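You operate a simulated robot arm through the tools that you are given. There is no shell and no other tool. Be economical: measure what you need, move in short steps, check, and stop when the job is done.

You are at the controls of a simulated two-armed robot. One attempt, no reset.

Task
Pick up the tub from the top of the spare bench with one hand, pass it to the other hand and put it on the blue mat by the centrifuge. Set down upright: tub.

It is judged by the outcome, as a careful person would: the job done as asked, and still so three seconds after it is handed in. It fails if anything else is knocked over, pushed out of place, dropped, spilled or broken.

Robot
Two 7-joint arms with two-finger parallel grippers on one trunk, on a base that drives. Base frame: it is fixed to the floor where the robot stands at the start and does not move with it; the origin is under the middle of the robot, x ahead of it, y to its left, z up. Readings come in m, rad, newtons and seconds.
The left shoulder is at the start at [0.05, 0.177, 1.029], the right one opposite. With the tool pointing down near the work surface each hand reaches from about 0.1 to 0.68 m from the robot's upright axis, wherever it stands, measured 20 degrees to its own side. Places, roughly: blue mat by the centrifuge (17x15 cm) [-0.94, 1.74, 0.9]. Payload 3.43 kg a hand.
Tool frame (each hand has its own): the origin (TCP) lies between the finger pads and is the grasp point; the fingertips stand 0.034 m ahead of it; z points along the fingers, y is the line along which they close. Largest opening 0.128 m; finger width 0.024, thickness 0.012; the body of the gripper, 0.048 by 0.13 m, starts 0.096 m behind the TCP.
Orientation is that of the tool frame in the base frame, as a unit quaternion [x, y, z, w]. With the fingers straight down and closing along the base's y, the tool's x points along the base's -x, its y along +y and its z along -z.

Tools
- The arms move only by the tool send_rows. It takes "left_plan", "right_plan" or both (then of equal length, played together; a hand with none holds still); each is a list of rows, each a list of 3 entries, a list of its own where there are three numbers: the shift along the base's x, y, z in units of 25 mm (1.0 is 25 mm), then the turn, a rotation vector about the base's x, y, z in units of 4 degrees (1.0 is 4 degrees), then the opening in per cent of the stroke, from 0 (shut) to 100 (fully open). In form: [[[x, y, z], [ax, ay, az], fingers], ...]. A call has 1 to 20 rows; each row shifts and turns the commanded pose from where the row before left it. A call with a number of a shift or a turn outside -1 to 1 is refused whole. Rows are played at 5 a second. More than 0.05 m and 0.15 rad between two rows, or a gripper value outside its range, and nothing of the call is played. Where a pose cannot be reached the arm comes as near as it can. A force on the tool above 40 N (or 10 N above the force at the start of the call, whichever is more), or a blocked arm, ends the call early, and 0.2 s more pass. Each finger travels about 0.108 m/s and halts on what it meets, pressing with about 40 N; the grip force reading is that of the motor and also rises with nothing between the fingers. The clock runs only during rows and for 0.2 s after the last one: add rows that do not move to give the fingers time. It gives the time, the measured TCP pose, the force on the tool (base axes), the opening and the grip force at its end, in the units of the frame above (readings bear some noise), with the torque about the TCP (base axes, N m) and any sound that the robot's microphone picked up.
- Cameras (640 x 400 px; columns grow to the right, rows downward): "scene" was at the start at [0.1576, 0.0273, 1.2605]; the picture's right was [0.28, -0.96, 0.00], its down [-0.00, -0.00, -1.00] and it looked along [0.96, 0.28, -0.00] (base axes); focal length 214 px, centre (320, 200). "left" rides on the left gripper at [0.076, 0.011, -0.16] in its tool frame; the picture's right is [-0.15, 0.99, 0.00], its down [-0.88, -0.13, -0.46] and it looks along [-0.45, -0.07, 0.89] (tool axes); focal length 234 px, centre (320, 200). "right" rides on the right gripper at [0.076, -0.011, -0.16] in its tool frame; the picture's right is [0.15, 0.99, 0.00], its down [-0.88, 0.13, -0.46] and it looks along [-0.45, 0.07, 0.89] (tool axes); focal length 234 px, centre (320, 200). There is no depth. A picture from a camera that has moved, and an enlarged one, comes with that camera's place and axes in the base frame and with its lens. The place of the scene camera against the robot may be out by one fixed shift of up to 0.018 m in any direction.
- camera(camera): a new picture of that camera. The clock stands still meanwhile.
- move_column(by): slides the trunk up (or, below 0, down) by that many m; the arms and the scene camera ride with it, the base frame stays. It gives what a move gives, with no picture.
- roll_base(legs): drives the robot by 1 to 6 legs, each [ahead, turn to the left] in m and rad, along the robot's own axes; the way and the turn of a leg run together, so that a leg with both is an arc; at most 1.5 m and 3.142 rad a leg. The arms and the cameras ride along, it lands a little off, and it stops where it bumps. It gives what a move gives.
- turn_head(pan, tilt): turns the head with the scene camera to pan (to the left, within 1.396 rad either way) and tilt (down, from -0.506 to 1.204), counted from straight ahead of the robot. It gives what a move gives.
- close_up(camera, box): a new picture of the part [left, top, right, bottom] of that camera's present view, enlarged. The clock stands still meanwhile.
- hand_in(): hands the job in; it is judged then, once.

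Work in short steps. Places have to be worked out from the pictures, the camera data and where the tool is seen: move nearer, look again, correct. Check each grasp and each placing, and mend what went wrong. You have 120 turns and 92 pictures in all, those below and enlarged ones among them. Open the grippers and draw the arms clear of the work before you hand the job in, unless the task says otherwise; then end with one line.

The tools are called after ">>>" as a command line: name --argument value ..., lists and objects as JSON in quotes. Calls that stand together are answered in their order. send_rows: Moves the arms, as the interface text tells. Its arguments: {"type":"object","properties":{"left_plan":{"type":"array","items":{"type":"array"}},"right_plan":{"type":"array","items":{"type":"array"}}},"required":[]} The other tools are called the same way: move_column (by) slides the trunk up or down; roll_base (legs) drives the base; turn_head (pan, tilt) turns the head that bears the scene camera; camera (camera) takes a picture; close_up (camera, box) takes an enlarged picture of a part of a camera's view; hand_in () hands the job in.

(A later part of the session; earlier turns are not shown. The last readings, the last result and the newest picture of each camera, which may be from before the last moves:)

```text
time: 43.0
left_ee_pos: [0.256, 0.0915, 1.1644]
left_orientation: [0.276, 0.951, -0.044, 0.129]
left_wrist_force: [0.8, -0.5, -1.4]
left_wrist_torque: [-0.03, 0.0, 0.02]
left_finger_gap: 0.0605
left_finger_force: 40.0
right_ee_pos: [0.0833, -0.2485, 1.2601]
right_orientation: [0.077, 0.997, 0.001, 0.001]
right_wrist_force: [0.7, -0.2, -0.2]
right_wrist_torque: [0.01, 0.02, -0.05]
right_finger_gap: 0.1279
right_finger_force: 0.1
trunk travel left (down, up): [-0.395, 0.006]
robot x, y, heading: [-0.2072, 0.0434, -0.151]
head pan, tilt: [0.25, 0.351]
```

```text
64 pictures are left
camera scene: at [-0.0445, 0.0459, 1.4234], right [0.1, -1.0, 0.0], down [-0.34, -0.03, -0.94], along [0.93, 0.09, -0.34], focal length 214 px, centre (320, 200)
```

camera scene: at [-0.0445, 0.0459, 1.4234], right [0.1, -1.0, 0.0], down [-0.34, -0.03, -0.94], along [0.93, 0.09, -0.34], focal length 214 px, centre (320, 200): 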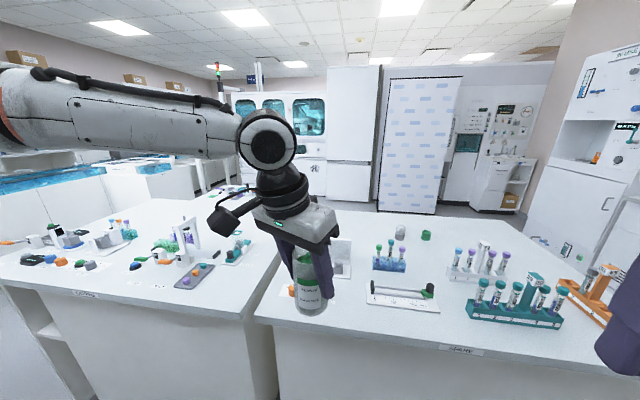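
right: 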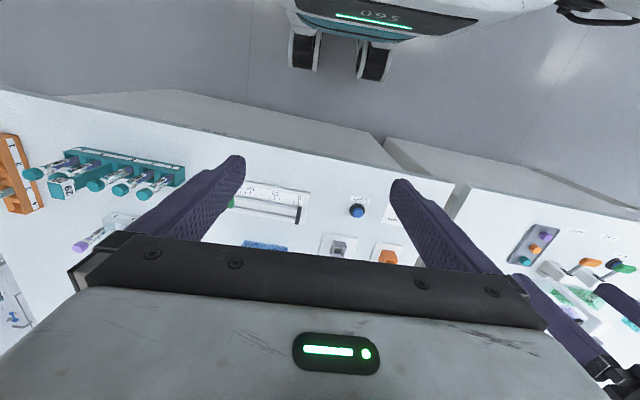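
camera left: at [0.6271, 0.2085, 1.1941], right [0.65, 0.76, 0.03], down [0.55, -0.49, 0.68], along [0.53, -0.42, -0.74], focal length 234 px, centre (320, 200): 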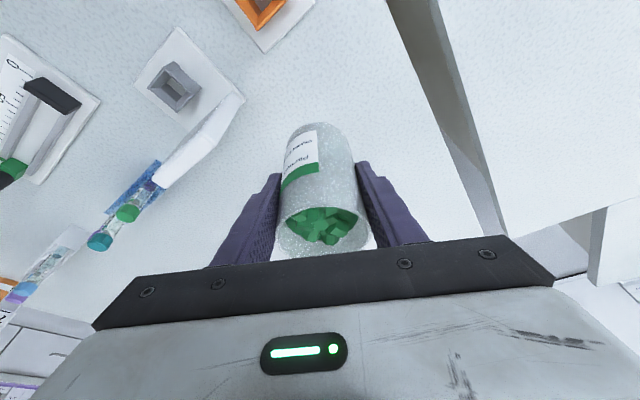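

The tub hangs upright in the left hand. Now I turn the right hand to point forward-left (yaw first, then tilt), keeping it away from the tub.

>>> send_rows --right_plan '[[[0, 0, 0], [0, 0, 0.97], 100], [[0, 0, 0], [0, 0, 0.97], 100], [[0, 0, 0], [0, 0, 0.97], 100], [[0, 0, 0], [0, 0, 0.97], 100], [[0, 0, 0], [0, 0, 0.97], 100], [[0, 0, 0], [0, 0, 0.97], 100], [[0, 0, 0], [0, 0, 0.97], 100], [[0, 0, 0], [0, 0, 0.97], 100], [[0, 0, 0], [0, 0, 0.97], 100], [[0, 0, 0], [0, 0, 0.97], 100], [[0, 0, 0], [0, 0, 0.97], 100], [[0, 0, 0], [0, 0, 0.97], 100], [[0, 0, 0], [0, 0, 0.97], 100], [[0, 0, 0], [0, 0, 0.97], 100], [[0, 0, 0], [0, 0, 0.97], 100], [[0, 0, 0], [0, 0, 0.97], 100], [[0, 0, 0], [0, 0, 0.97], 100], [[0, 0, 0], [0, 0, 0], 100]]'

>>> send_rows --right_plan '[[[0, 0, 0], [0.822, -0.534, 0], 100], [[0, 0, 0], [0.822, -0.534, 0], 100], [[0, 0, 0], [0.822, -0.534, 0], 100], [[0, 0, 0], [0.822, -0.534, 0], 100], [[0, 0, 0], [0.822, -0.534, 0], 100], [[0, 0, 0], [0.822, -0.534, 0], 100], [[0, 0, 0], [0.822, -0.534, 0], 100], [[0, 0, 0], [0.822, -0.534, 0], 100], [[0, 0, 0], [0.822, -0.534, 0], 100], [[0, 0, 0], [0.822, -0.534, 0], 100], [[0, 0, 0], [0.822, -0.534, 0], 100], [[0, 0, 0], [0.822, -0.534, 0], 100], [[0, 0, 0], [0.822, -0.534, 0], 100], [[0, 0, 0], [0.822, -0.534, 0], 100], [[0, 0, 0], [0, 0, 0], 100]]'

>>> camera --camera "right"

>>> camera --camera "scene"

```text
time: 46.8
left_ee_pos: [0.2557, 0.092, 1.162]
left_orientation: [0.276, 0.952, -0.044, 0.128]
left_wrist_force: [0.3, 0.0, -1.1]
left_wrist_torque: [0.02, -0.04, -0.02]
left_finger_gap: 0.0607
left_finger_force: 40.2
right_ee_pos: [0.0698, -0.22, 1.2451]
right_orientation: [-0.478, 0.878, 0.0, 0.001]
right_wrist_force: [-0.5, -0.3, 0.3]
right_wrist_torque: [0.01, -0.01, 0.01]
right_finger_gap: 0.1282
right_finger_force: 0.1
right hand out of reach, approached as far as the arm can: row 15, 16, 17
trunk travel left (down, up): [-0.395, 0.006]
robot x, y, heading: [-0.2076, 0.0459, -0.157]
head pan, tilt: [0.25, 0.351]
```

```text
time: 50.0
left_ee_pos: [0.2558, 0.0921, 1.1623]
left_orientation: [0.277, 0.951, -0.045, 0.128]
left_wrist_force: [0.2, 1.5, -1.3]
left_wrist_torque: [-0.01, -0.02, 0.0]
left_finger_gap: 0.0607
left_finger_force: 39.9
right_ee_pos: [0.0687, -0.2211, 1.2457]
right_orientation: [-0.424, 0.779, 0.22, 0.406]
right_wrist_force: [-0.2, 0.4, 0.7]
right_wrist_torque: [-0.02, -0.01, 0.02]
right_finger_gap: 0.128
right_finger_force: 0.1
trunk travel left (down, up): [-0.395, 0.006]
robot x, y, heading: [-0.211, 0.0448, -0.155]
head pan, tilt: [0.25, 0.351]
```

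```text
63 pictures are left
camera right: at [-0.0157, -0.373, 1.2745], right [-0.88, 0.47, -0.12], down [-0.04, 0.18, 0.98], along [0.48, 0.87, -0.14], focal length 234 px, centre (320, 200)
```

right: 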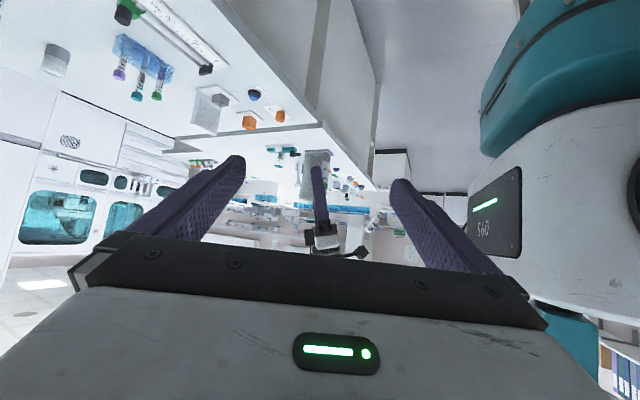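

```text
62 pictures are left
camera scene: at [-0.0444, 0.0458, 1.4234], right [0.1, -1.0, 0.0], down [-0.34, -0.03, -0.94], along [0.93, 0.09, -0.34], focal length 214 px, centre (320, 200)
```

scene: 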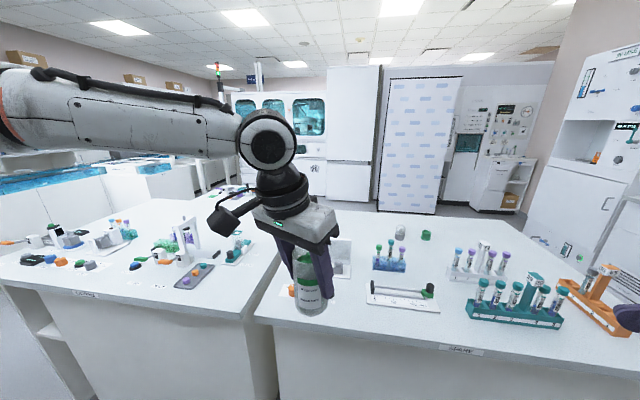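

The right hand is now pointed as planned (35° below level, toward the tub). I bring it to the pre-grasp point 14 cm from the tub axis.

>>> send_rows --right_plan '[[[0.5, 0.87, -0.176], [0, 0, 0], 100], [[0.5, 0.87, -0.176], [0, 0, 0], 100], [[0.5, 0.87, -0.176], [0, 0, 0], 100], [[0.5, 0.87, -0.176], [0, 0, 0], 100], [[0.5, 0.87, -0.176], [0, 0, 0], 100], [[0.5, 0.87, -0.176], [0, 0, 0], 100], [[0.5, 0.87, -0.176], [0, 0, 0], 100], [[0.5, 0.87, -0.176], [0, 0, 0], 100], [[0.5, 0.87, -0.176], [0, 0, 0], 100], [[0.5, 0.87, -0.176], [0, 0, 0], 100], [[0, 0, 0], [0, 0, 0], 100]]'

>>> camera --camera "right"

>>> camera --camera "scene"

```text
time: 52.4
left_ee_pos: [0.2567, 0.0916, 1.1634]
left_orientation: [0.276, 0.952, -0.044, 0.128]
left_wrist_force: [-0.5, -0.2, -1.0]
left_wrist_torque: [-0.01, -0.02, -0.02]
left_finger_gap: 0.0608
left_finger_force: 40.3
right_ee_pos: [0.1941, -0.0013, 1.2007]
right_orientation: [-0.425, 0.778, 0.22, 0.407]
right_wrist_force: [0.5, -0.3, -0.3]
right_wrist_torque: [-0.01, -0.01, 0.0]
right_finger_gap: 0.1281
right_finger_force: 0.1
trunk travel left (down, up): [-0.395, 0.006]
robot x, y, heading: [-0.2075, 0.0438, -0.15]
head pan, tilt: [0.25, 0.351]
```

```text
61 pictures are left
camera right: at [0.1088, -0.155, 1.2304], right [-0.88, 0.47, -0.12], down [-0.04, 0.18, 0.98], along [0.48, 0.87, -0.14], focal length 234 px, centre (320, 200)
```

right: 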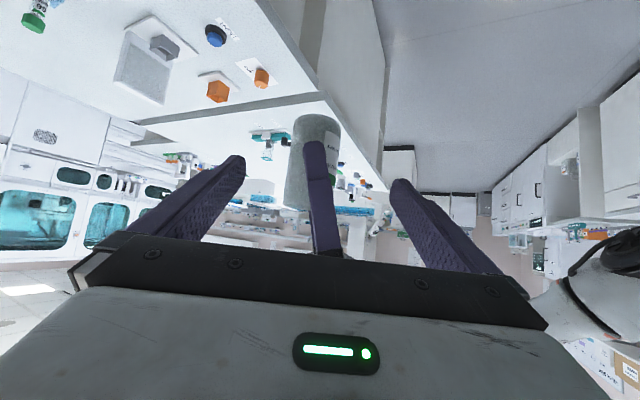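

```text
60 pictures are left
camera scene: at [-0.0445, 0.0455, 1.4234], right [0.1, -1.0, 0.0], down [-0.34, -0.03, -0.94], along [0.93, 0.09, -0.34], focal length 214 px, centre (320, 200)
```

scene: 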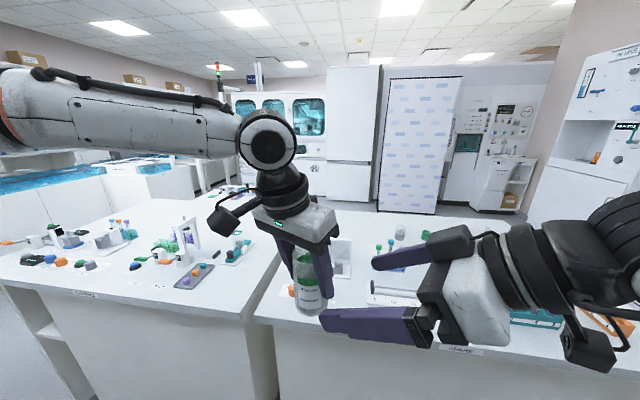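

The tub is centred between the right fingers and its bottom is near z 1.095. I advance the right hand along its line to 3.5 cm above the tub's bottom.

>>> send_rows --right_plan '[[[0.31, 0.465, -0.355], [0, 0, 0], 100], [[0.31, 0.465, -0.355], [0, 0, 0], 100], [[0.31, 0.465, -0.355], [0, 0, 0], 100], [[0.31, 0.465, -0.355], [0, 0, 0], 100], [[0.31, 0.465, -0.355], [0, 0, 0], 100], [[0.31, 0.465, -0.355], [0, 0, 0], 100], [[0.31, 0.465, -0.355], [0, 0, 0], 100], [[0.31, 0.465, -0.355], [0, 0, 0], 100], [[0, 0, 0], [0, 0, 0], 100]]'

>>> camera --camera "right"

>>> close_up --camera "scene" --box '[200, 160, 520, 360]'

```text
time: 54.4
left_ee_pos: [0.2557, 0.0923, 1.163]
left_orientation: [0.276, 0.952, -0.044, 0.128]
left_wrist_force: [0.5, -0.5, -0.6]
left_wrist_torque: [0.02, 0.01, 0.0]
left_finger_gap: 0.0607
left_finger_force: 40.0
right_ee_pos: [0.2564, 0.0914, 1.1294]
right_orientation: [-0.425, 0.779, 0.22, 0.406]
right_wrist_force: [-0.2, -0.5, 0.6]
right_wrist_torque: [0.03, 0.0, 0.03]
right_finger_gap: 0.1277
right_finger_force: 0.0
trunk travel left (down, up): [-0.395, 0.006]
robot x, y, heading: [-0.2083, 0.0468, -0.158]
head pan, tilt: [0.25, 0.351]
```

```text
59 pictures are left
camera right: at [0.1723, -0.0625, 1.1601], right [-0.88, 0.47, -0.12], down [-0.04, 0.18, 0.98], along [0.48, 0.87, -0.14], focal length 234 px, centre (320, 200)
```

right: 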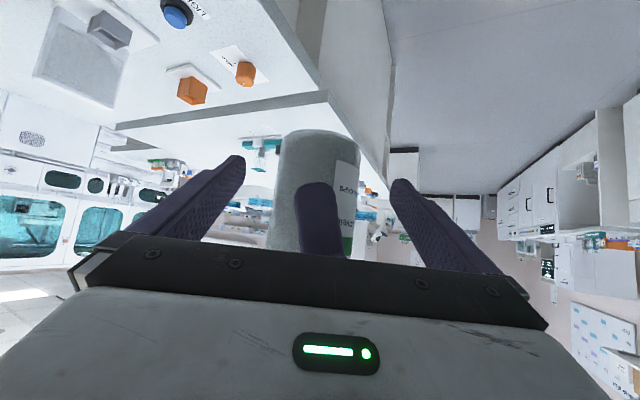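

```text
2.00 times, centred on (360, 260) of scene
camera zoom: at [-0.0445, 0.0456, 1.4234], right [0.1, -1.0, 0.0], down [-0.34, -0.03, -0.94], along [0.93, 0.09, -0.34], focal length 429 px, centre (240, 80)
```

zoom: 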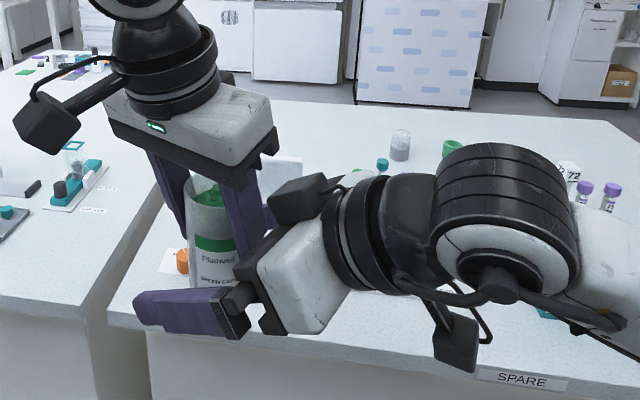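

Geometry is as planned: the jar sits between the right fingers below the left fingertips. I close the right hand.

>>> send_rows --right_plan '[[[0, 0, 0], [0, 0, 0], 70], [[0, 0, 0], [0, 0, 0], 55], [[0, 0, 0], [0, 0, 0], 35], [[0, 0, 0], [0, 0, 0], 35], [[0, 0, 0], [0, 0, 0], 35]]'

>>> camera --camera "right"

```text
time: 55.6
left_ee_pos: [0.255, 0.0927, 1.1629]
left_orientation: [0.278, 0.951, -0.043, 0.127]
left_wrist_force: [-15.6, 8.0, 1.9]
left_wrist_torque: [-0.22, -0.22, -0.33]
left_finger_gap: 0.0604
left_finger_force: 40.0
right_ee_pos: [0.2592, 0.0889, 1.1297]
right_orientation: [-0.422, 0.78, 0.218, 0.406]
right_wrist_force: [16.6, -7.1, -1.7]
right_wrist_torque: [0.43, 0.74, 0.28]
right_finger_gap: 0.0611
right_finger_force: 40.1
trunk travel left (down, up): [-0.395, 0.006]
robot x, y, heading: [-0.2061, 0.0425, -0.148]
head pan, tilt: [0.25, 0.351]
```

```text
57 pictures are left
camera right: at [0.1732, -0.0635, 1.1598], right [-0.87, 0.47, -0.12], down [-0.04, 0.18, 0.98], along [0.48, 0.86, -0.14], focal length 234 px, centre (320, 200)
```

right: 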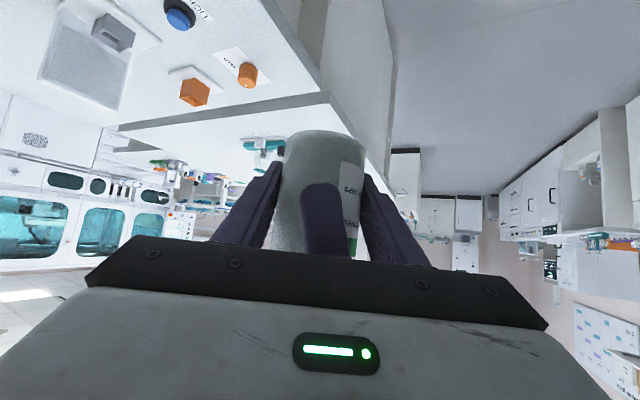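

Both hands hold it (right gap 0.061), with a small sideways strain. I relieve that by a tiny right-hand shift, then open the left part-way.

>>> send_rows --right_plan '[[[0.13, -0.1, 0], [0, 0, 0], 35], [[0, 0, 0], [0, 0, 0], 35], [[0, 0, 0], [0, 0, 0], 35], [[0, 0, 0], [0, 0, 0], 35], [[0, 0, 0], [0, 0, 0], 35]]' --left_plan '[[[0, 0, 0], [0, 0, 0], 35], [[0, 0, 0], [0, 0, 0], 50], [[0, 0, 0], [0, 0, 0], 60], [[0, 0, 0], [0, 0, 0], 66], [[0, 0, 0], [0, 0, 0], 66]]'

>>> close_up --camera "scene" --box '[200, 160, 520, 360]'

>>> camera --camera "left"

```text
time: 56.8
left_ee_pos: [0.2572, 0.092, 1.1627]
left_orientation: [0.275, 0.952, -0.045, 0.129]
left_wrist_force: [1.4, 2.0, -1.7]
left_wrist_torque: [-0.1, 0.12, 0.06]
left_finger_gap: 0.0836
left_finger_force: 0.0
right_ee_pos: [0.26, 0.0878, 1.1304]
right_orientation: [-0.425, 0.779, 0.22, 0.406]
right_wrist_force: [-1.4, -0.6, 0.1]
right_wrist_torque: [0.07, -0.17, 0.0]
right_finger_gap: 0.0608
right_finger_force: 40.0
trunk travel left (down, up): [-0.395, 0.006]
robot x, y, heading: [-0.2081, 0.0479, -0.154]
head pan, tilt: [0.25, 0.351]
```

```text
2.00 times, centred on (360, 260) of scene
camera zoom: at [-0.0444, 0.0458, 1.4234], right [0.1, -1.0, 0.0], down [-0.34, -0.03, -0.94], along [0.93, 0.09, -0.34], focal length 429 px, centre (240, 80)
```

zoom: 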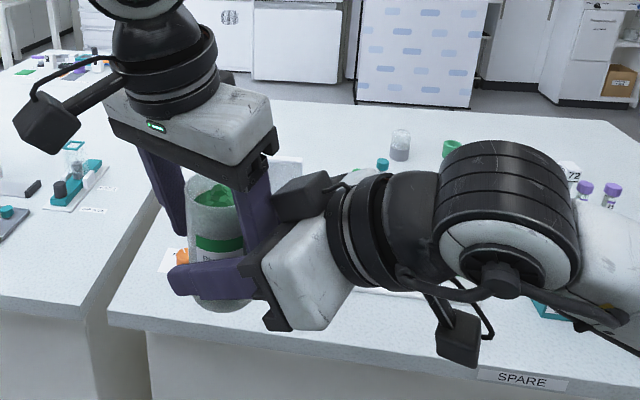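

```text
55 pictures are left
camera left: at [0.1663, 0.1652, 1.2962], right [0.65, 0.76, 0.03], down [0.55, -0.49, 0.68], along [0.53, -0.43, -0.74], focal length 234 px, centre (320, 200)
```

left: 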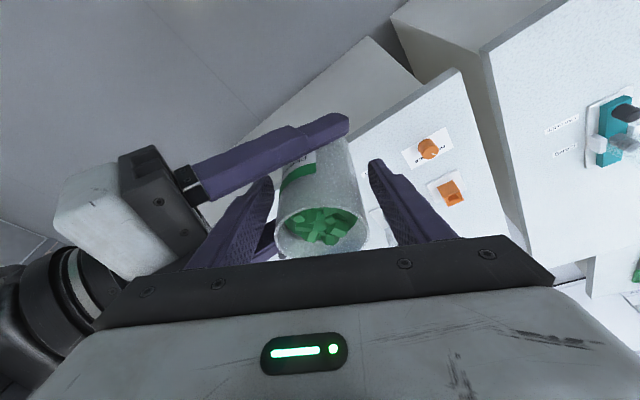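

The right hand alone carries the tub, left fingers are clear on both sides. I withdraw the left hand up along its own axis.

>>> send_rows --left_plan '[[[-0.18, 0.12, 0.77], [0, 0, 0], 66], [[-0.18, 0.12, 0.77], [0, 0, 0], 66], [[-0.18, 0.12, 0.77], [0, 0, 0], 66], [[-0.18, 0.12, 0.77], [0, 0, 0], 66], [[-0.18, 0.12, 0.77], [0, 0, 0], 66], [[-0.18, 0.12, 0.77], [0, 0, 0], 66], [[0, 0, 0], [0, 0, 0], 66]]'

>>> camera --camera "scene"

```text
time: 58.4
left_ee_pos: [0.2301, 0.1108, 1.2777]
left_orientation: [0.277, 0.951, -0.044, 0.128]
left_wrist_force: [-0.4, -0.6, -0.3]
left_wrist_torque: [-0.01, 0.01, -0.03]
left_finger_gap: 0.0844
left_finger_force: 0.0
right_ee_pos: [0.2596, 0.0871, 1.1307]
right_orientation: [-0.425, 0.779, 0.22, 0.405]
right_wrist_force: [-0.4, 0.2, -0.5]
right_wrist_torque: [0.02, 0.01, 0.02]
right_finger_gap: 0.0606
right_finger_force: 39.6
trunk travel left (down, up): [-0.395, 0.006]
robot x, y, heading: [-0.2061, 0.0441, -0.154]
head pan, tilt: [0.25, 0.351]
```

```text
54 pictures are left
camera scene: at [-0.0442, 0.0457, 1.4234], right [0.1, -1.0, 0.0], down [-0.34, -0.03, -0.94], along [0.93, 0.09, -0.34], focal length 214 px, centre (320, 200)
```

scene: 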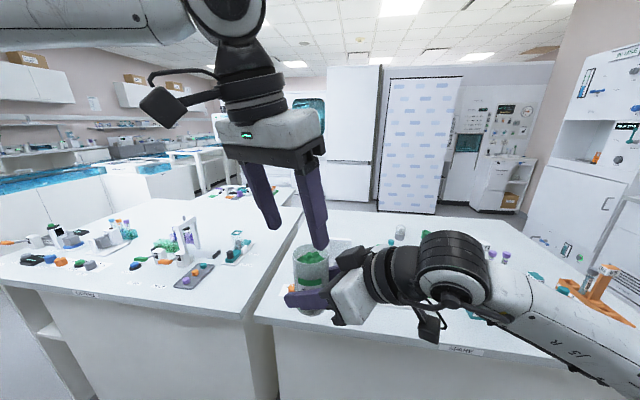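

Handover is complete; the tub is upright in the right hand. I tuck the left hand back and up, then turn the base toward the corridor.

>>> send_rows --left_plan '[[[-0.4, 0.6, 0.6], [0, 0, 0], 66], [[-0.6, 0.6, 0.6], [0, 0, 0], 66], [[-0.6, 0.6, 0.4], [0, 0, 0], 66], [[-0.6, 0.6, 0], [0, 0, 0], 66], [[-0.6, 0.4, 0], [0, 0, 0], 66], [[0, 0, 0], [0, 0, 0], 66]]'

>>> roll_base --legs '[[0, 0.9], [0, 0.94]]'

>>> turn_head --pan 0 --tilt 0.35

>>> camera --camera "scene"

```text
time: 59.8
left_ee_pos: [0.1602, 0.1802, 1.318]
left_orientation: [0.276, 0.951, -0.045, 0.127]
left_wrist_force: [0.7, 0.5, -0.2]
left_wrist_torque: [-0.03, 0.0, 0.01]
left_finger_gap: 0.0846
left_finger_force: 0.0
right_ee_pos: [0.2608, 0.0875, 1.13]
right_orientation: [-0.425, 0.779, 0.221, 0.405]
right_wrist_force: [-0.1, 0.2, -0.5]
right_wrist_torque: [-0.02, 0.03, 0.0]
right_finger_gap: 0.0608
right_finger_force: 40.2
trunk travel left (down, up): [-0.395, 0.006]
robot x, y, heading: [-0.2063, 0.0425, -0.154]
head pan, tilt: [0.25, 0.351]
```

```text
time: 64.9
left_ee_pos: [-0.4358, 0.3653, 1.318]
left_orientation: [-0.589, 0.797, 0.075, 0.113]
left_wrist_force: [-0.1, 0.0, -0.1]
left_wrist_torque: [0.01, -0.01, -0.01]
left_finger_gap: 0.0845
left_finger_force: 0.1
right_ee_pos: [-0.3718, 0.4838, 1.1299]
right_orientation: [0.877, -0.136, -0.455, -0.072]
right_wrist_force: [0.4, -0.7, -0.1]
right_wrist_torque: [0.01, 0.01, 0.01]
right_finger_gap: 0.061
right_finger_force: 40.0
trunk travel left (down, up): [-0.395, 0.006]
robot x, y, heading: [-0.2072, 0.0443, 1.685]
head pan, tilt: [0.25, 0.351]
```

```text
time: 65.7
left_ee_pos: [-0.4351, 0.3637, 1.3191]
left_orientation: [-0.589, 0.797, 0.075, 0.112]
left_wrist_force: [-0.6, -0.5, -0.2]
left_wrist_torque: [0.04, 0.0, 0.0]
left_finger_gap: 0.0844
left_finger_force: 0.1
right_ee_pos: [-0.372, 0.4852, 1.1306]
right_orientation: [0.877, -0.135, -0.456, -0.072]
right_wrist_force: [0.8, -1.2, -0.1]
right_wrist_torque: [0.04, 0.01, -0.01]
right_finger_gap: 0.0608
right_finger_force: 39.8
trunk travel left (down, up): [-0.395, 0.006]
robot x, y, heading: [-0.2059, 0.0464, 1.683]
head pan, tilt: [0.0, 0.351]
```

```text
53 pictures are left
camera scene: at [-0.225, 0.2095, 1.4234], right [0.99, 0.11, 0.0], down [0.04, -0.34, -0.94], along [-0.11, 0.93, -0.34], focal length 214 px, centre (320, 200)
```

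scene: 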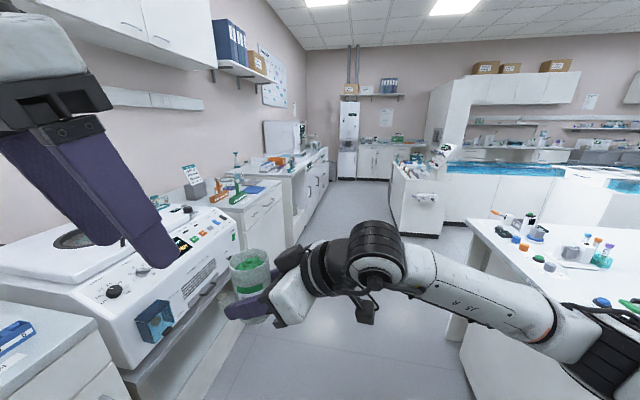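

The corridor looks open. I check the left side (left elbow versus centrifuge) before driving.

>>> turn_head --pan 0.9 --tilt 0.5

>>> camera --camera "scene"

>>> turn_head --pan -0.8 --tilt 0.5

>>> camera --camera "scene"

```text
time: 66.9
left_ee_pos: [-0.4341, 0.3657, 1.3175]
left_orientation: [-0.589, 0.797, 0.075, 0.113]
left_wrist_force: [-0.1, -0.9, 0.0]
left_wrist_torque: [0.0, -0.02, -0.02]
left_finger_gap: 0.0845
left_finger_force: 0.1
right_ee_pos: [-0.373, 0.4853, 1.1293]
right_orientation: [0.877, -0.135, -0.455, -0.071]
right_wrist_force: [-0.4, -0.6, 0.2]
right_wrist_torque: [0.02, -0.01, 0.01]
right_finger_gap: 0.061
right_finger_force: 39.5
trunk travel left (down, up): [-0.395, 0.006]
robot x, y, heading: [-0.2076, 0.0487, 1.685]
head pan, tilt: [0.901, 0.499]
```

```text
52 pictures are left
camera scene: at [-0.2916, 0.1651, 1.4097], right [0.53, 0.85, 0.0], down [0.41, -0.25, -0.88], along [-0.75, 0.46, -0.48], focal length 214 px, centre (320, 200)
```

scene: 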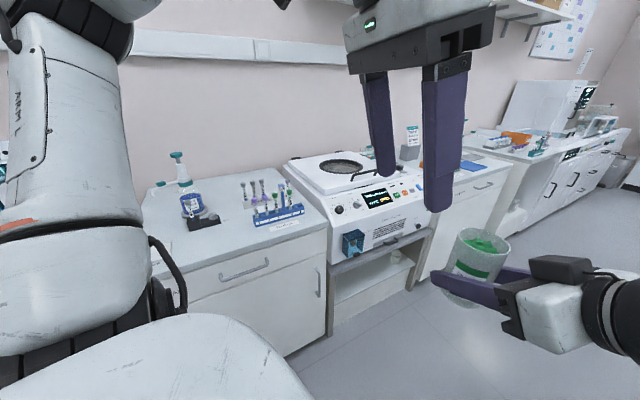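

```text
time: 68.6
left_ee_pos: [-0.4355, 0.3649, 1.3171]
left_orientation: [-0.589, 0.797, 0.074, 0.112]
left_wrist_force: [0.1, 0.5, -0.2]
left_wrist_torque: [0.01, -0.02, 0.03]
left_finger_gap: 0.0843
left_finger_force: 0.1
right_ee_pos: [-0.3709, 0.4848, 1.1308]
right_orientation: [0.877, -0.135, -0.455, -0.071]
right_wrist_force: [0.7, -0.2, 0.6]
right_wrist_torque: [0.02, 0.0, -0.05]
right_finger_gap: 0.0609
right_finger_force: 40.2
trunk travel left (down, up): [-0.395, 0.006]
robot x, y, heading: [-0.2057, 0.0436, 1.686]
head pan, tilt: [-0.799, 0.499]
```

```text
51 pictures are left
camera scene: at [-0.1568, 0.1875, 1.4097], right [0.77, -0.63, 0.0], down [-0.3, -0.37, -0.88], along [0.56, 0.68, -0.48], focal length 214 px, centre (320, 200)
```

scene: 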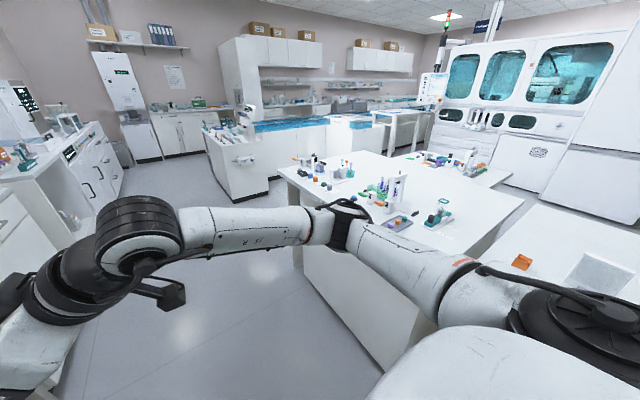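

Both elbows are clear of benches. I drive along the corridor in two legs.

>>> roll_base --legs '[[0, -0.034], [0.8, 0]]'

>>> turn_head --pan 0.5 --tilt 0.45

>>> camera --camera "scene"

```text
time: 73.3
left_ee_pos: [-0.4844, 1.1713, 1.3184]
left_orientation: [-0.573, 0.808, 0.072, 0.114]
left_wrist_force: [-0.1, -0.3, 0.8]
left_wrist_torque: [-0.01, 0.01, 0.0]
left_finger_gap: 0.0844
left_finger_force: 0.0
right_ee_pos: [-0.4169, 1.2884, 1.1295]
right_orientation: [0.874, -0.153, -0.454, -0.081]
right_wrist_force: [-0.1, 0.8, -0.9]
right_wrist_torque: [0.02, -0.04, 0.0]
right_finger_gap: 0.0606
right_finger_force: 40.0
trunk travel left (down, up): [-0.395, 0.006]
robot x, y, heading: [-0.2682, 0.8435, 1.647]
head pan, tilt: [-0.799, 0.499]
```

```text
time: 74.7
left_ee_pos: [-0.4839, 1.1699, 1.3185]
left_orientation: [-0.574, 0.808, 0.073, 0.114]
left_wrist_force: [1.0, 0.2, -0.8]
left_wrist_torque: [0.03, -0.02, 0.01]
left_finger_gap: 0.0843
left_finger_force: 0.1
right_ee_pos: [-0.4167, 1.2877, 1.1305]
right_orientation: [0.874, -0.152, -0.454, -0.08]
right_wrist_force: [0.5, 0.7, -0.2]
right_wrist_torque: [-0.02, 0.01, 0.03]
right_finger_gap: 0.0611
right_finger_force: 40.4
trunk travel left (down, up): [-0.395, 0.006]
robot x, y, heading: [-0.2706, 0.843, 1.646]
head pan, tilt: [0.499, 0.45]
```

```text
50 pictures are left
camera scene: at [-0.3238, 0.9916, 1.4142], right [0.84, 0.54, 0.0], down [0.24, -0.37, -0.9], along [-0.49, 0.76, -0.44], focal length 214 px, centre (320, 200)
```

scene: 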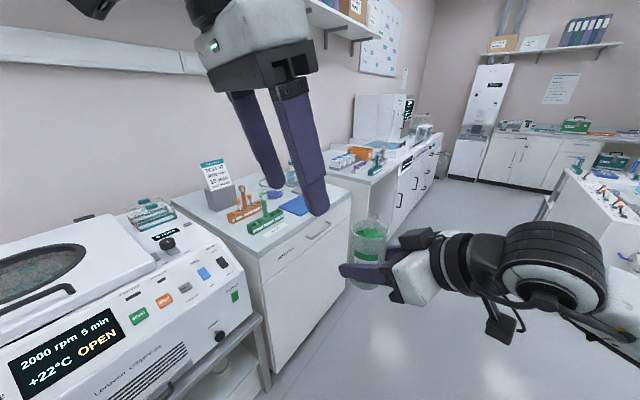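

The mat shows at about [-0.96, 1.75], right beside the green rack. I drive on and turn to face it.

>>> roll_base --legs '[[0.77, 0], [0, 1.0], [0, 0.49]]'

>>> turn_head --pan 0.0 --tilt 0.5

>>> camera --camera "scene"

```text
time: 82.8
left_ee_pos: [-0.6724, 1.4193, 1.3185]
left_orientation: [0.969, -0.206, -0.131, -0.034]
left_wrist_force: [0.3, 0.5, 0.6]
left_wrist_torque: [0.04, -0.01, -0.02]
left_finger_gap: 0.0847
left_finger_force: 0.0
right_ee_pos: [-0.7828, 1.4962, 1.13]
right_orientation: [0.746, 0.48, -0.389, 0.248]
right_wrist_force: [-0.6, 0.4, -0.6]
right_wrist_torque: [0.04, -0.02, 0.0]
right_finger_gap: 0.0608
right_finger_force: 40.7
trunk travel left (down, up): [-0.395, 0.006]
robot x, y, heading: [-0.3274, 1.6071, 3.137]
head pan, tilt: [0.499, 0.45]
```

```text
time: 83.7
left_ee_pos: [-0.6728, 1.419, 1.3193]
left_orientation: [0.969, -0.206, -0.131, -0.034]
left_wrist_force: [-0.1, 0.1, -1.2]
left_wrist_torque: [-0.02, 0.0, 0.01]
left_finger_gap: 0.0844
left_finger_force: 0.0
right_ee_pos: [-0.7849, 1.496, 1.1292]
right_orientation: [0.746, 0.481, -0.388, 0.249]
right_wrist_force: [-0.7, 0.1, 0.3]
right_wrist_torque: [-0.01, 0.0, 0.0]
right_finger_gap: 0.0608
right_finger_force: 40.1
trunk travel left (down, up): [-0.395, 0.006]
robot x, y, heading: [-0.3282, 1.6077, 3.132]
head pan, tilt: [0.0, 0.499]
```

```text
49 pictures are left
camera scene: at [-0.4881, 1.6095, 1.4097], right [0.01, 1.0, 0.0], down [0.48, 0.0, -0.88], along [-0.88, 0.0, -0.48], focal length 214 px, centre (320, 200)
```

scene: 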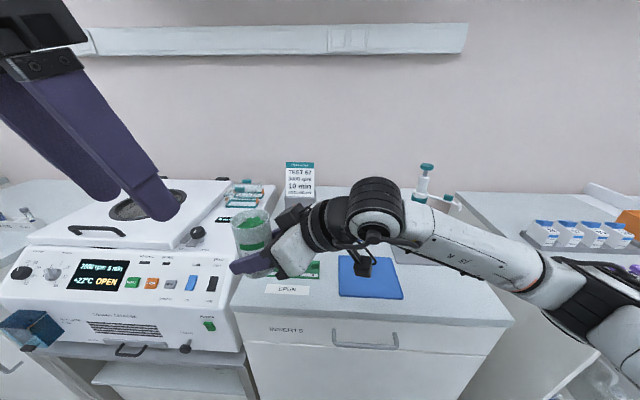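

Mat centre measured at about [-0.937, 1.75], cabinet front edge at x ≈ -0.81. I shift the tub to the mat's line (over open edge) and drive 7 cm closer.

>>> send_rows --right_plan '[[[0.3, 1, 0], [0, 0, 0], 35], [[0.3, 1, 0], [0, 0, 0], 35], [[0, 1, 0], [0, 0, 0], 35], [[0, 1, 0], [0, 0, 0], 35], [[0, 1, 0], [0, 0, 0], 35], [[0, 1, 0], [0, 0, 0], 35], [[0, 1, 0], [0, 0, 0], 35], [[0, 1, 0], [0, 0, 0], 35], [[0, 1, 0], [0, 0, 0], 35], [[0, 1, 0], [0, 0, 0], 35], [[0, 0, 0], [0, 0, 0], 35]]'

>>> roll_base --legs '[[0.07, 0]]'

>>> camera --camera "scene"

>>> camera --camera "right"

```text
time: 86.1
left_ee_pos: [-0.6724, 1.4193, 1.3181]
left_orientation: [0.969, -0.206, -0.131, -0.034]
left_wrist_force: [-0.1, -0.1, -0.5]
left_wrist_torque: [-0.02, 0.01, 0.01]
left_finger_gap: 0.0843
left_finger_force: 0.1
right_ee_pos: [-0.7695, 1.6331, 1.1302]
right_orientation: [0.746, 0.481, -0.388, 0.249]
right_wrist_force: [-1.3, 0.5, -0.2]
right_wrist_torque: [-0.01, 0.01, 0.02]
right_finger_gap: 0.0606
right_finger_force: 39.8
right hand out of reach, approached as far as the arm can: row 6, 7, 8, 9, 10
trunk travel left (down, up): [-0.395, 0.006]
robot x, y, heading: [-0.3293, 1.6086, 3.131]
head pan, tilt: [0.0, 0.499]
```

```text
time: 87.2
left_ee_pos: [-0.7437, 1.4203, 1.3188]
left_orientation: [0.969, -0.206, -0.13, -0.035]
left_wrist_force: [-0.3, 0.3, 0.0]
left_wrist_torque: [-0.02, -0.03, -0.02]
left_finger_gap: 0.0844
left_finger_force: 0.0
right_ee_pos: [-0.8399, 1.6325, 1.1293]
right_orientation: [0.746, 0.481, -0.388, 0.249]
right_wrist_force: [-0.1, -0.1, -0.8]
right_wrist_torque: [-0.02, -0.03, 0.0]
right_finger_gap: 0.0608
right_finger_force: 39.7
trunk travel left (down, up): [-0.395, 0.006]
robot x, y, heading: [-0.3971, 1.6051, 3.14]
head pan, tilt: [0.0, 0.499]
```

```text
48 pictures are left
camera scene: at [-0.5586, 1.6101, 1.4096], right [0.01, 1.0, 0.0], down [0.48, 0.0, -0.88], along [-0.88, 0.01, -0.48], focal length 214 px, centre (320, 200)
```

scene: 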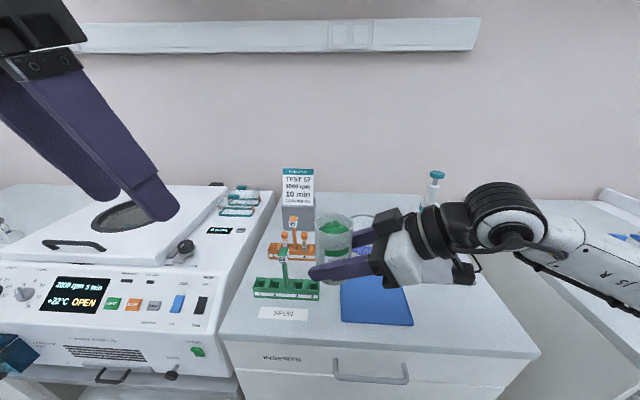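

```text
47 pictures are left
camera right: at [-0.777, 1.7971, 1.1596], right [0.94, -0.33, -0.12], down [0.06, -0.18, 0.98], along [-0.35, -0.93, -0.14], focal length 234 px, centre (320, 200)
```

right: 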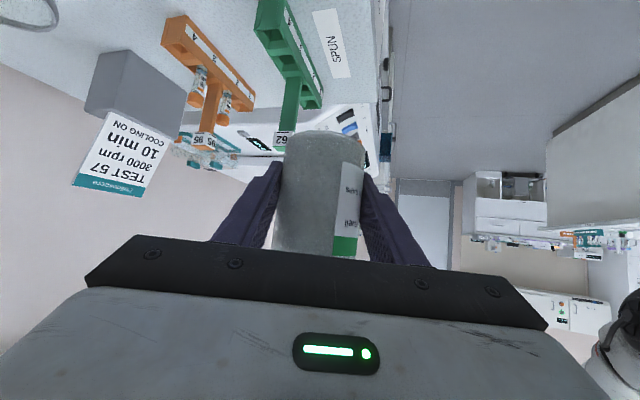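

The hand can't go further right in this pose, but turning the base right by 0.3 rad carries the tub to the mat's line and also points the hand away from the rack.

>>> roll_base --legs '[[0, -0.3]]'

>>> turn_head --pan 0.15 --tilt 0.6

>>> camera --camera "scene"

```text
time: 88.5
left_ee_pos: [-0.7809, 1.5303, 1.3188]
left_orientation: [0.928, -0.348, -0.124, -0.054]
left_wrist_force: [0.8, 0.7, -0.4]
left_wrist_torque: [0.01, -0.02, -0.01]
left_finger_gap: 0.0845
left_finger_force: 0.0
right_ee_pos: [-0.8111, 1.7644, 1.1309]
right_orientation: [0.81, 0.362, -0.422, 0.188]
right_wrist_force: [-0.7, 0.2, -0.9]
right_wrist_torque: [-0.03, 0.03, -0.01]
right_finger_gap: 0.0606
right_finger_force: 40.3
trunk travel left (down, up): [-0.395, 0.006]
robot x, y, heading: [-0.3958, 1.6043, 2.833]
head pan, tilt: [0.0, 0.499]
```

```text
time: 89.2
left_ee_pos: [-0.7823, 1.5302, 1.3184]
left_orientation: [0.927, -0.349, -0.124, -0.054]
left_wrist_force: [0.3, -0.3, 0.0]
left_wrist_torque: [0.01, 0.02, 0.01]
left_finger_gap: 0.0846
left_finger_force: 0.0
right_ee_pos: [-0.8109, 1.7641, 1.1299]
right_orientation: [0.81, 0.363, -0.421, 0.188]
right_wrist_force: [-0.3, 0.3, -0.2]
right_wrist_torque: [0.0, -0.05, 0.01]
right_finger_gap: 0.061
right_finger_force: 39.9
trunk travel left (down, up): [-0.395, 0.006]
robot x, y, heading: [-0.3955, 1.6064, 2.834]
head pan, tilt: [0.15, 0.6]
```

```text
46 pictures are left
camera scene: at [-0.5506, 1.644, 1.4006], right [0.16, 0.99, 0.0], down [0.56, -0.09, -0.83], along [-0.82, 0.13, -0.56], focal length 214 px, centre (320, 200)
```

scene: 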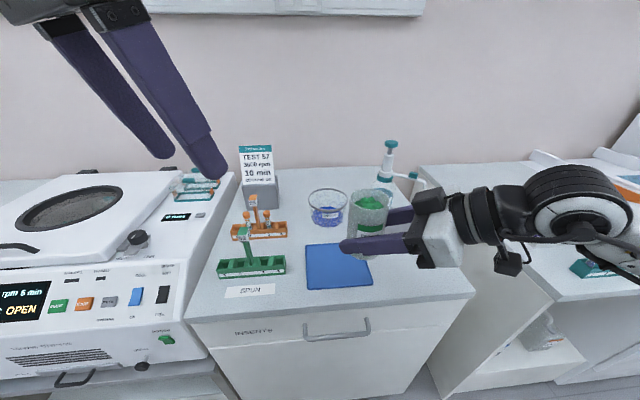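

Next I use the left wrist camera (accurately placed) to fix the mat position.

>>> camera --camera "left"

```text
45 pictures are left
camera left: at [-0.7028, 1.4431, 1.4514], right [-0.76, -0.65, 0.03], down [-0.47, 0.57, 0.68], along [-0.45, 0.5, -0.74], focal length 234 px, centre (320, 200)
```

left: 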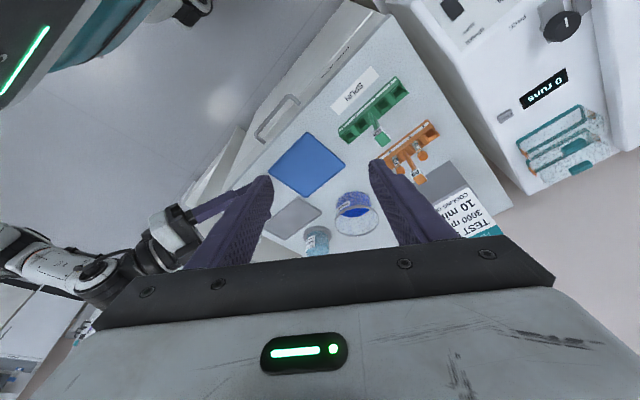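

Mat centre from the wrist camera: [-0.927, 1.741], nothing close on the right hand's side. I move the tub above it and lower to about 3 cm above the mat.

>>> send_rows --right_plan '[[[-0.8, -0.153, 0], [0, 0, 0], 35], [[-0.8, -0.153, 0], [0, 0, 0], 35], [[-0.8, -0.153, 0], [0, 0, 0], 35], [[-0.8, -0.153, 0], [0, 0, 0], 35], [[-0.8, -0.153, 0], [0, 0, 0], 35], [[-0.7, -0.153, 0], [0, 0, 0], 35], [[0, 0, -0.7], [0, 0, 0], 35], [[0, 0, -0.7], [0, 0, 0], 35], [[0, 0, -0.7], [0, 0, 0], 35], [[0, 0, -0.7], [0, 0, 0], 35], [[0, 0, 0], [0, 0, 0], 35]]'

>>> camera --camera "left"

>>> camera --camera "scene"

```text
time: 91.6
left_ee_pos: [-0.7824, 1.5291, 1.3188]
left_orientation: [0.928, -0.348, -0.124, -0.054]
left_wrist_force: [0.2, -0.5, -0.3]
left_wrist_torque: [0.01, 0.03, 0.02]
left_finger_gap: 0.0848
left_finger_force: 0.0
right_ee_pos: [-0.8416, 1.7556, 1.0592]
right_orientation: [0.81, 0.363, -0.421, 0.188]
right_wrist_force: [0.1, 0.4, -1.2]
right_wrist_torque: [0.0, 0.01, 0.0]
right_finger_gap: 0.0606
right_finger_force: 39.7
right hand out of reach, approached as far as the arm can: row 2, 3, 4, 5, 6
trunk travel left (down, up): [-0.395, 0.006]
robot x, y, heading: [-0.3997, 1.6063, 2.839]
head pan, tilt: [0.15, 0.6]
```

```text
44 pictures are left
camera left: at [-0.7028, 1.4431, 1.4514], right [-0.76, -0.65, 0.03], down [-0.47, 0.57, 0.68], along [-0.45, 0.5, -0.74], focal length 234 px, centre (320, 200)
```

left: 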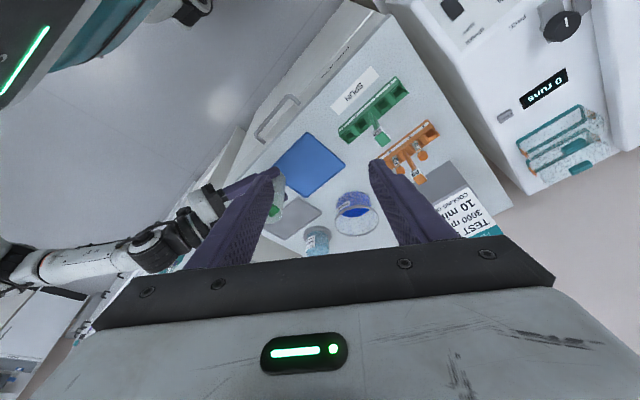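

```text
43 pictures are left
camera scene: at [-0.5506, 1.644, 1.4006], right [0.16, 0.99, 0.0], down [0.56, -0.09, -0.83], along [-0.81, 0.13, -0.56], focal length 214 px, centre (320, 200)
```

scene: 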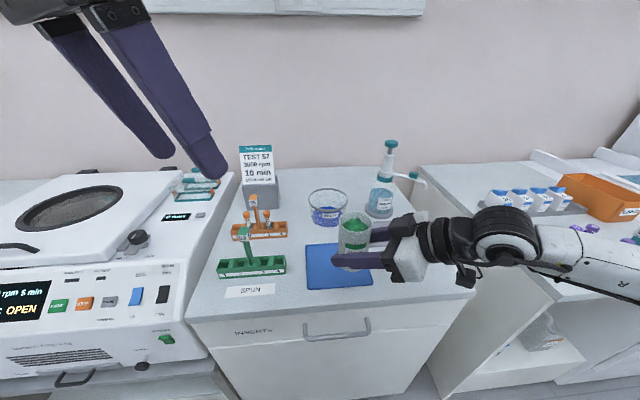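

The arm is at a wrist limit again about 9 cm short. Yawing the hand to point more forward should free it; I do that in the air and try moving on.

>>> send_rows --right_plan '[[[0, 0, 0.3], [0, 0, -1], 35], [[0, 0, 0.3], [0, 0, -1], 35], [[0, 0, 0], [0, 0, -1], 35], [[0, 0, 0], [0, 0, -1], 35], [[0, 0, 0], [0, 0, -1], 35], [[0, 0, 0], [0, 0, -1], 35], [[-0.7, 0, 0], [0, 0, 0], 35], [[-0.7, 0, 0], [0, 0, 0], 35], [[0, 0, 0], [0, 0, 0], 35]]'

```text
time: 93.6
left_ee_pos: [-0.7821, 1.5299, 1.3179]
left_orientation: [0.927, -0.349, -0.124, -0.054]
left_wrist_force: [0.1, -0.8, -0.5]
left_wrist_torque: [0.0, 0.01, -0.03]
left_finger_gap: 0.0847
left_finger_force: 0.0
right_ee_pos: [-0.8762, 1.7577, 1.0738]
right_orientation: [0.867, 0.187, -0.451, 0.097]
right_wrist_force: [-0.2, -0.6, -1.0]
right_wrist_torque: [0.0, 0.0, 0.02]
right_finger_gap: 0.0607
right_finger_force: 39.8
trunk travel left (down, up): [-0.395, 0.006]
robot x, y, heading: [-0.398, 1.605, 2.832]
head pan, tilt: [0.15, 0.6]
```

That freed it. I continue over the mat centre and lower to 3–4 cm above it.

>>> send_rows --right_plan '[[[-0.72, -0.22, 0], [0, 0, 0], 35], [[-0.72, -0.22, 0], [0, 0, 0], 35], [[-0.71, -0.22, 0], [0, 0, 0], 35], [[0, 0, -0.8], [0, 0, 0], 35], [[0, 0, -0.8], [0, 0, 0], 35], [[0, 0, -0.8], [0, 0, 0], 35], [[0, 0, -0.8], [0, 0, 0], 35], [[0, 0, -0.6], [0, 0, 0], 35], [[0, 0, 0], [0, 0, 0], 35]]'

>>> camera --camera "left"

>>> close_up --camera "scene" --box '[200, 130, 520, 330]'

>>> camera --camera "right"

```text
time: 95.6
left_ee_pos: [-0.7833, 1.5303, 1.3188]
left_orientation: [0.928, -0.348, -0.124, -0.054]
left_wrist_force: [-0.5, -0.2, 0.0]
left_wrist_torque: [0.03, 0.02, -0.01]
left_finger_gap: 0.0846
left_finger_force: 0.1
right_ee_pos: [-0.9288, 1.7401, 0.9791]
right_orientation: [0.868, 0.187, -0.451, 0.097]
right_wrist_force: [-0.4, 0.7, -1.1]
right_wrist_torque: [0.02, 0.01, 0.0]
right_finger_gap: 0.0607
right_finger_force: 40.0
trunk travel left (down, up): [-0.395, 0.006]
robot x, y, heading: [-0.3997, 1.6068, 2.834]
head pan, tilt: [0.15, 0.6]
```

```text
42 pictures are left
camera left: at [-0.7028, 1.4431, 1.4514], right [-0.76, -0.65, 0.03], down [-0.47, 0.57, 0.68], along [-0.45, 0.5, -0.74], focal length 234 px, centre (320, 200)
```

left: 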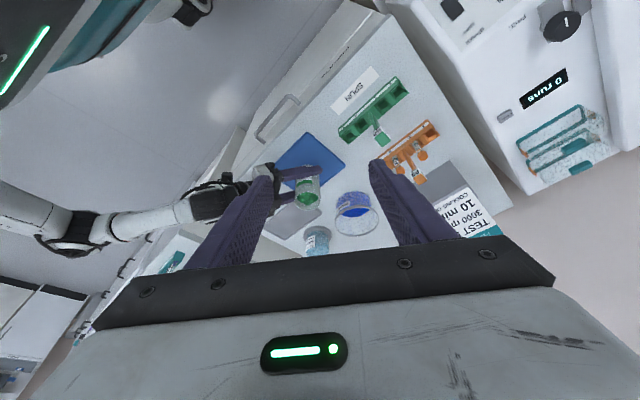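

```text
2.00 times, centred on (360, 230) of scene
camera zoom: at [-0.5506, 1.644, 1.4006], right [0.16, 0.99, 0.0], down [0.56, -0.09, -0.83], along [-0.81, 0.13, -0.56], focal length 429 px, centre (240, 140)
```

zoom: 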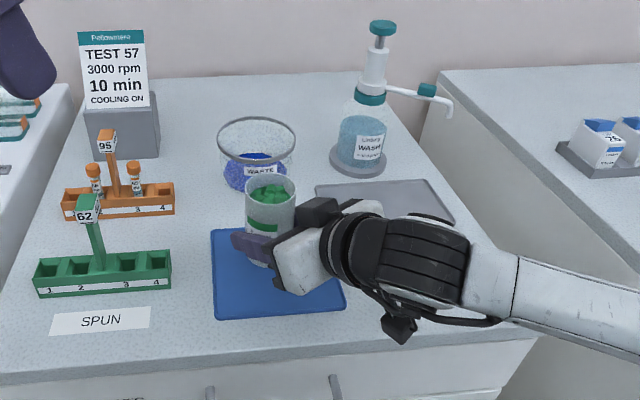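

```text
40 pictures are left
camera right: at [-0.7745, 1.8219, 1.0093], right [0.48, -0.87, -0.12], down [-0.07, -0.17, 0.98], along [-0.87, -0.47, -0.14], focal length 234 px, centre (320, 200)
```

right: 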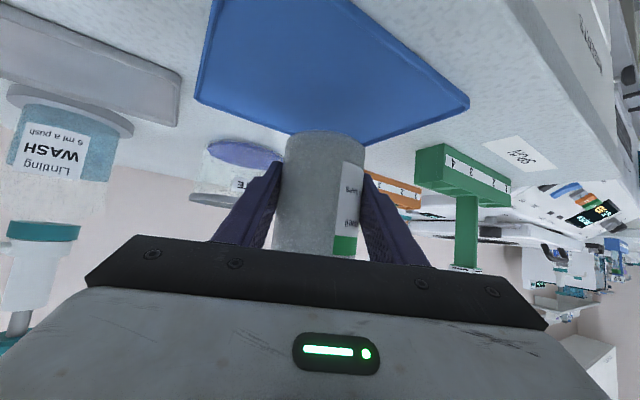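

The right camera gives the mat as x -1.01..-0.865, y 1.653..1.834, centre [-0.94, 1.743]. I shift 1 cm in and lower to just above contact.

>>> send_rows --right_plan '[[[-0.4, 0.1, -0.4], [0, 0, 0], 35], [[0, 0, -0.5], [0, 0, 0], 35], [[0, 0, -0.4], [0, 0, 0], 35], [[0, 0, 0], [0, 0, 0], 35]]'

>>> send_rows --right_plan '[[[0, 0, -0.12], [0, 0, 0], 35], [[0, 0, 0], [0, 0, 0], 35]]'

>>> close_up --camera "right" --box '[200, 60, 440, 210]'

```text
time: 96.6
left_ee_pos: [-0.7814, 1.5307, 1.3187]
left_orientation: [0.927, -0.349, -0.124, -0.055]
left_wrist_force: [0.4, -0.4, -0.5]
left_wrist_torque: [0.0, 0.03, 0.02]
left_finger_gap: 0.0842
left_finger_force: 0.0
right_ee_pos: [-0.9391, 1.7426, 0.9484]
right_orientation: [0.868, 0.187, -0.451, 0.097]
right_wrist_force: [-1.1, 0.0, -1.8]
right_wrist_torque: [0.03, 0.01, -0.01]
right_finger_gap: 0.0608
right_finger_force: 40.5
trunk travel left (down, up): [-0.395, 0.006]
robot x, y, heading: [-0.3931, 1.6073, 2.834]
head pan, tilt: [0.15, 0.6]
```

```text
time: 97.2
left_ee_pos: [-0.7814, 1.5297, 1.3184]
left_orientation: [0.927, -0.349, -0.124, -0.054]
left_wrist_force: [-0.5, -0.2, -0.3]
left_wrist_torque: [0.0, -0.01, 0.0]
left_finger_gap: 0.0845
left_finger_force: 0.0
right_ee_pos: [-0.9397, 1.7427, 0.944]
right_orientation: [0.867, 0.187, -0.451, 0.097]
right_wrist_force: [0.0, -0.1, -1.9]
right_wrist_torque: [-0.04, 0.02, 0.0]
right_finger_gap: 0.0605
right_finger_force: 39.9
trunk travel left (down, up): [-0.395, 0.006]
robot x, y, heading: [-0.3982, 1.6098, 2.834]
head pan, tilt: [0.15, 0.6]
```

```text
2.67 times, centred on (320, 135) of right
camera zoom: at [-0.7851, 1.825, 0.9741], right [0.48, -0.87, -0.12], down [-0.07, -0.17, 0.98], along [-0.87, -0.47, -0.14], focal length 624 px, centre (320, 373)
```

zoom: 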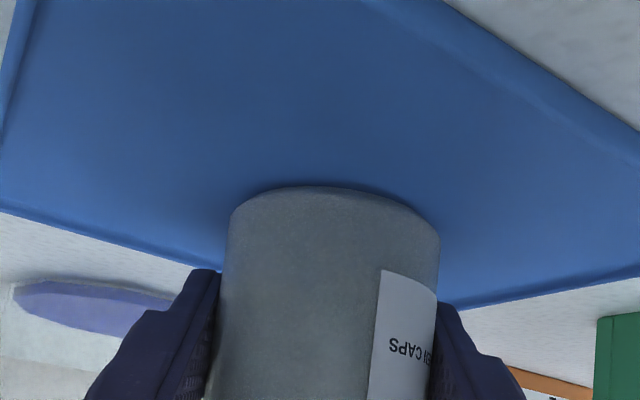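

Nearly touching. I continue in 2 mm steps watching the force.

>>> send_rows --right_plan '[[[0, 0, -0.08], [0, 0, 0], 35], [[0, 0, 0], [0, 0, 0], 35]]'

>>> send_rows --right_plan '[[[0, 0, -0.08], [0, 0, 0], 35], [[0, 0, 0], [0, 0, 0], 35]]'

```text
time: 97.8
left_ee_pos: [-0.7814, 1.53, 1.319]
left_orientation: [0.927, -0.349, -0.124, -0.053]
left_wrist_force: [0.3, 0.6, -1.0]
left_wrist_torque: [0.0, -0.02, -0.01]
left_finger_gap: 0.0844
left_finger_force: 0.0
right_ee_pos: [-0.9395, 1.7437, 0.9428]
right_orientation: [0.867, 0.187, -0.452, 0.097]
right_wrist_force: [0.3, 1.9, 4.8]
right_wrist_torque: [-0.07, 0.15, -0.04]
right_finger_gap: 0.0607
right_finger_force: 39.7
trunk travel left (down, up): [-0.395, 0.006]
robot x, y, heading: [-0.3961, 1.6067, 2.829]
head pan, tilt: [0.15, 0.6]
```

```text
time: 98.4
left_ee_pos: [-0.7796, 1.5306, 1.3196]
left_orientation: [0.927, -0.349, -0.124, -0.053]
left_wrist_force: [-1.0, -0.2, 1.1]
left_wrist_torque: [0.04, 0.01, 0.02]
left_finger_gap: 0.0843
left_finger_force: 0.1
right_ee_pos: [-0.9406, 1.7438, 0.9441]
right_orientation: [0.866, 0.186, -0.454, 0.096]
right_wrist_force: [1.3, 3.1, 15.2]
right_wrist_torque: [-0.17, 0.31, -0.04]
right_finger_gap: 0.0608
right_finger_force: 40.0
trunk travel left (down, up): [-0.395, 0.006]
robot x, y, heading: [-0.3999, 1.6093, 2.835]
head pan, tilt: [0.15, 0.6]
```

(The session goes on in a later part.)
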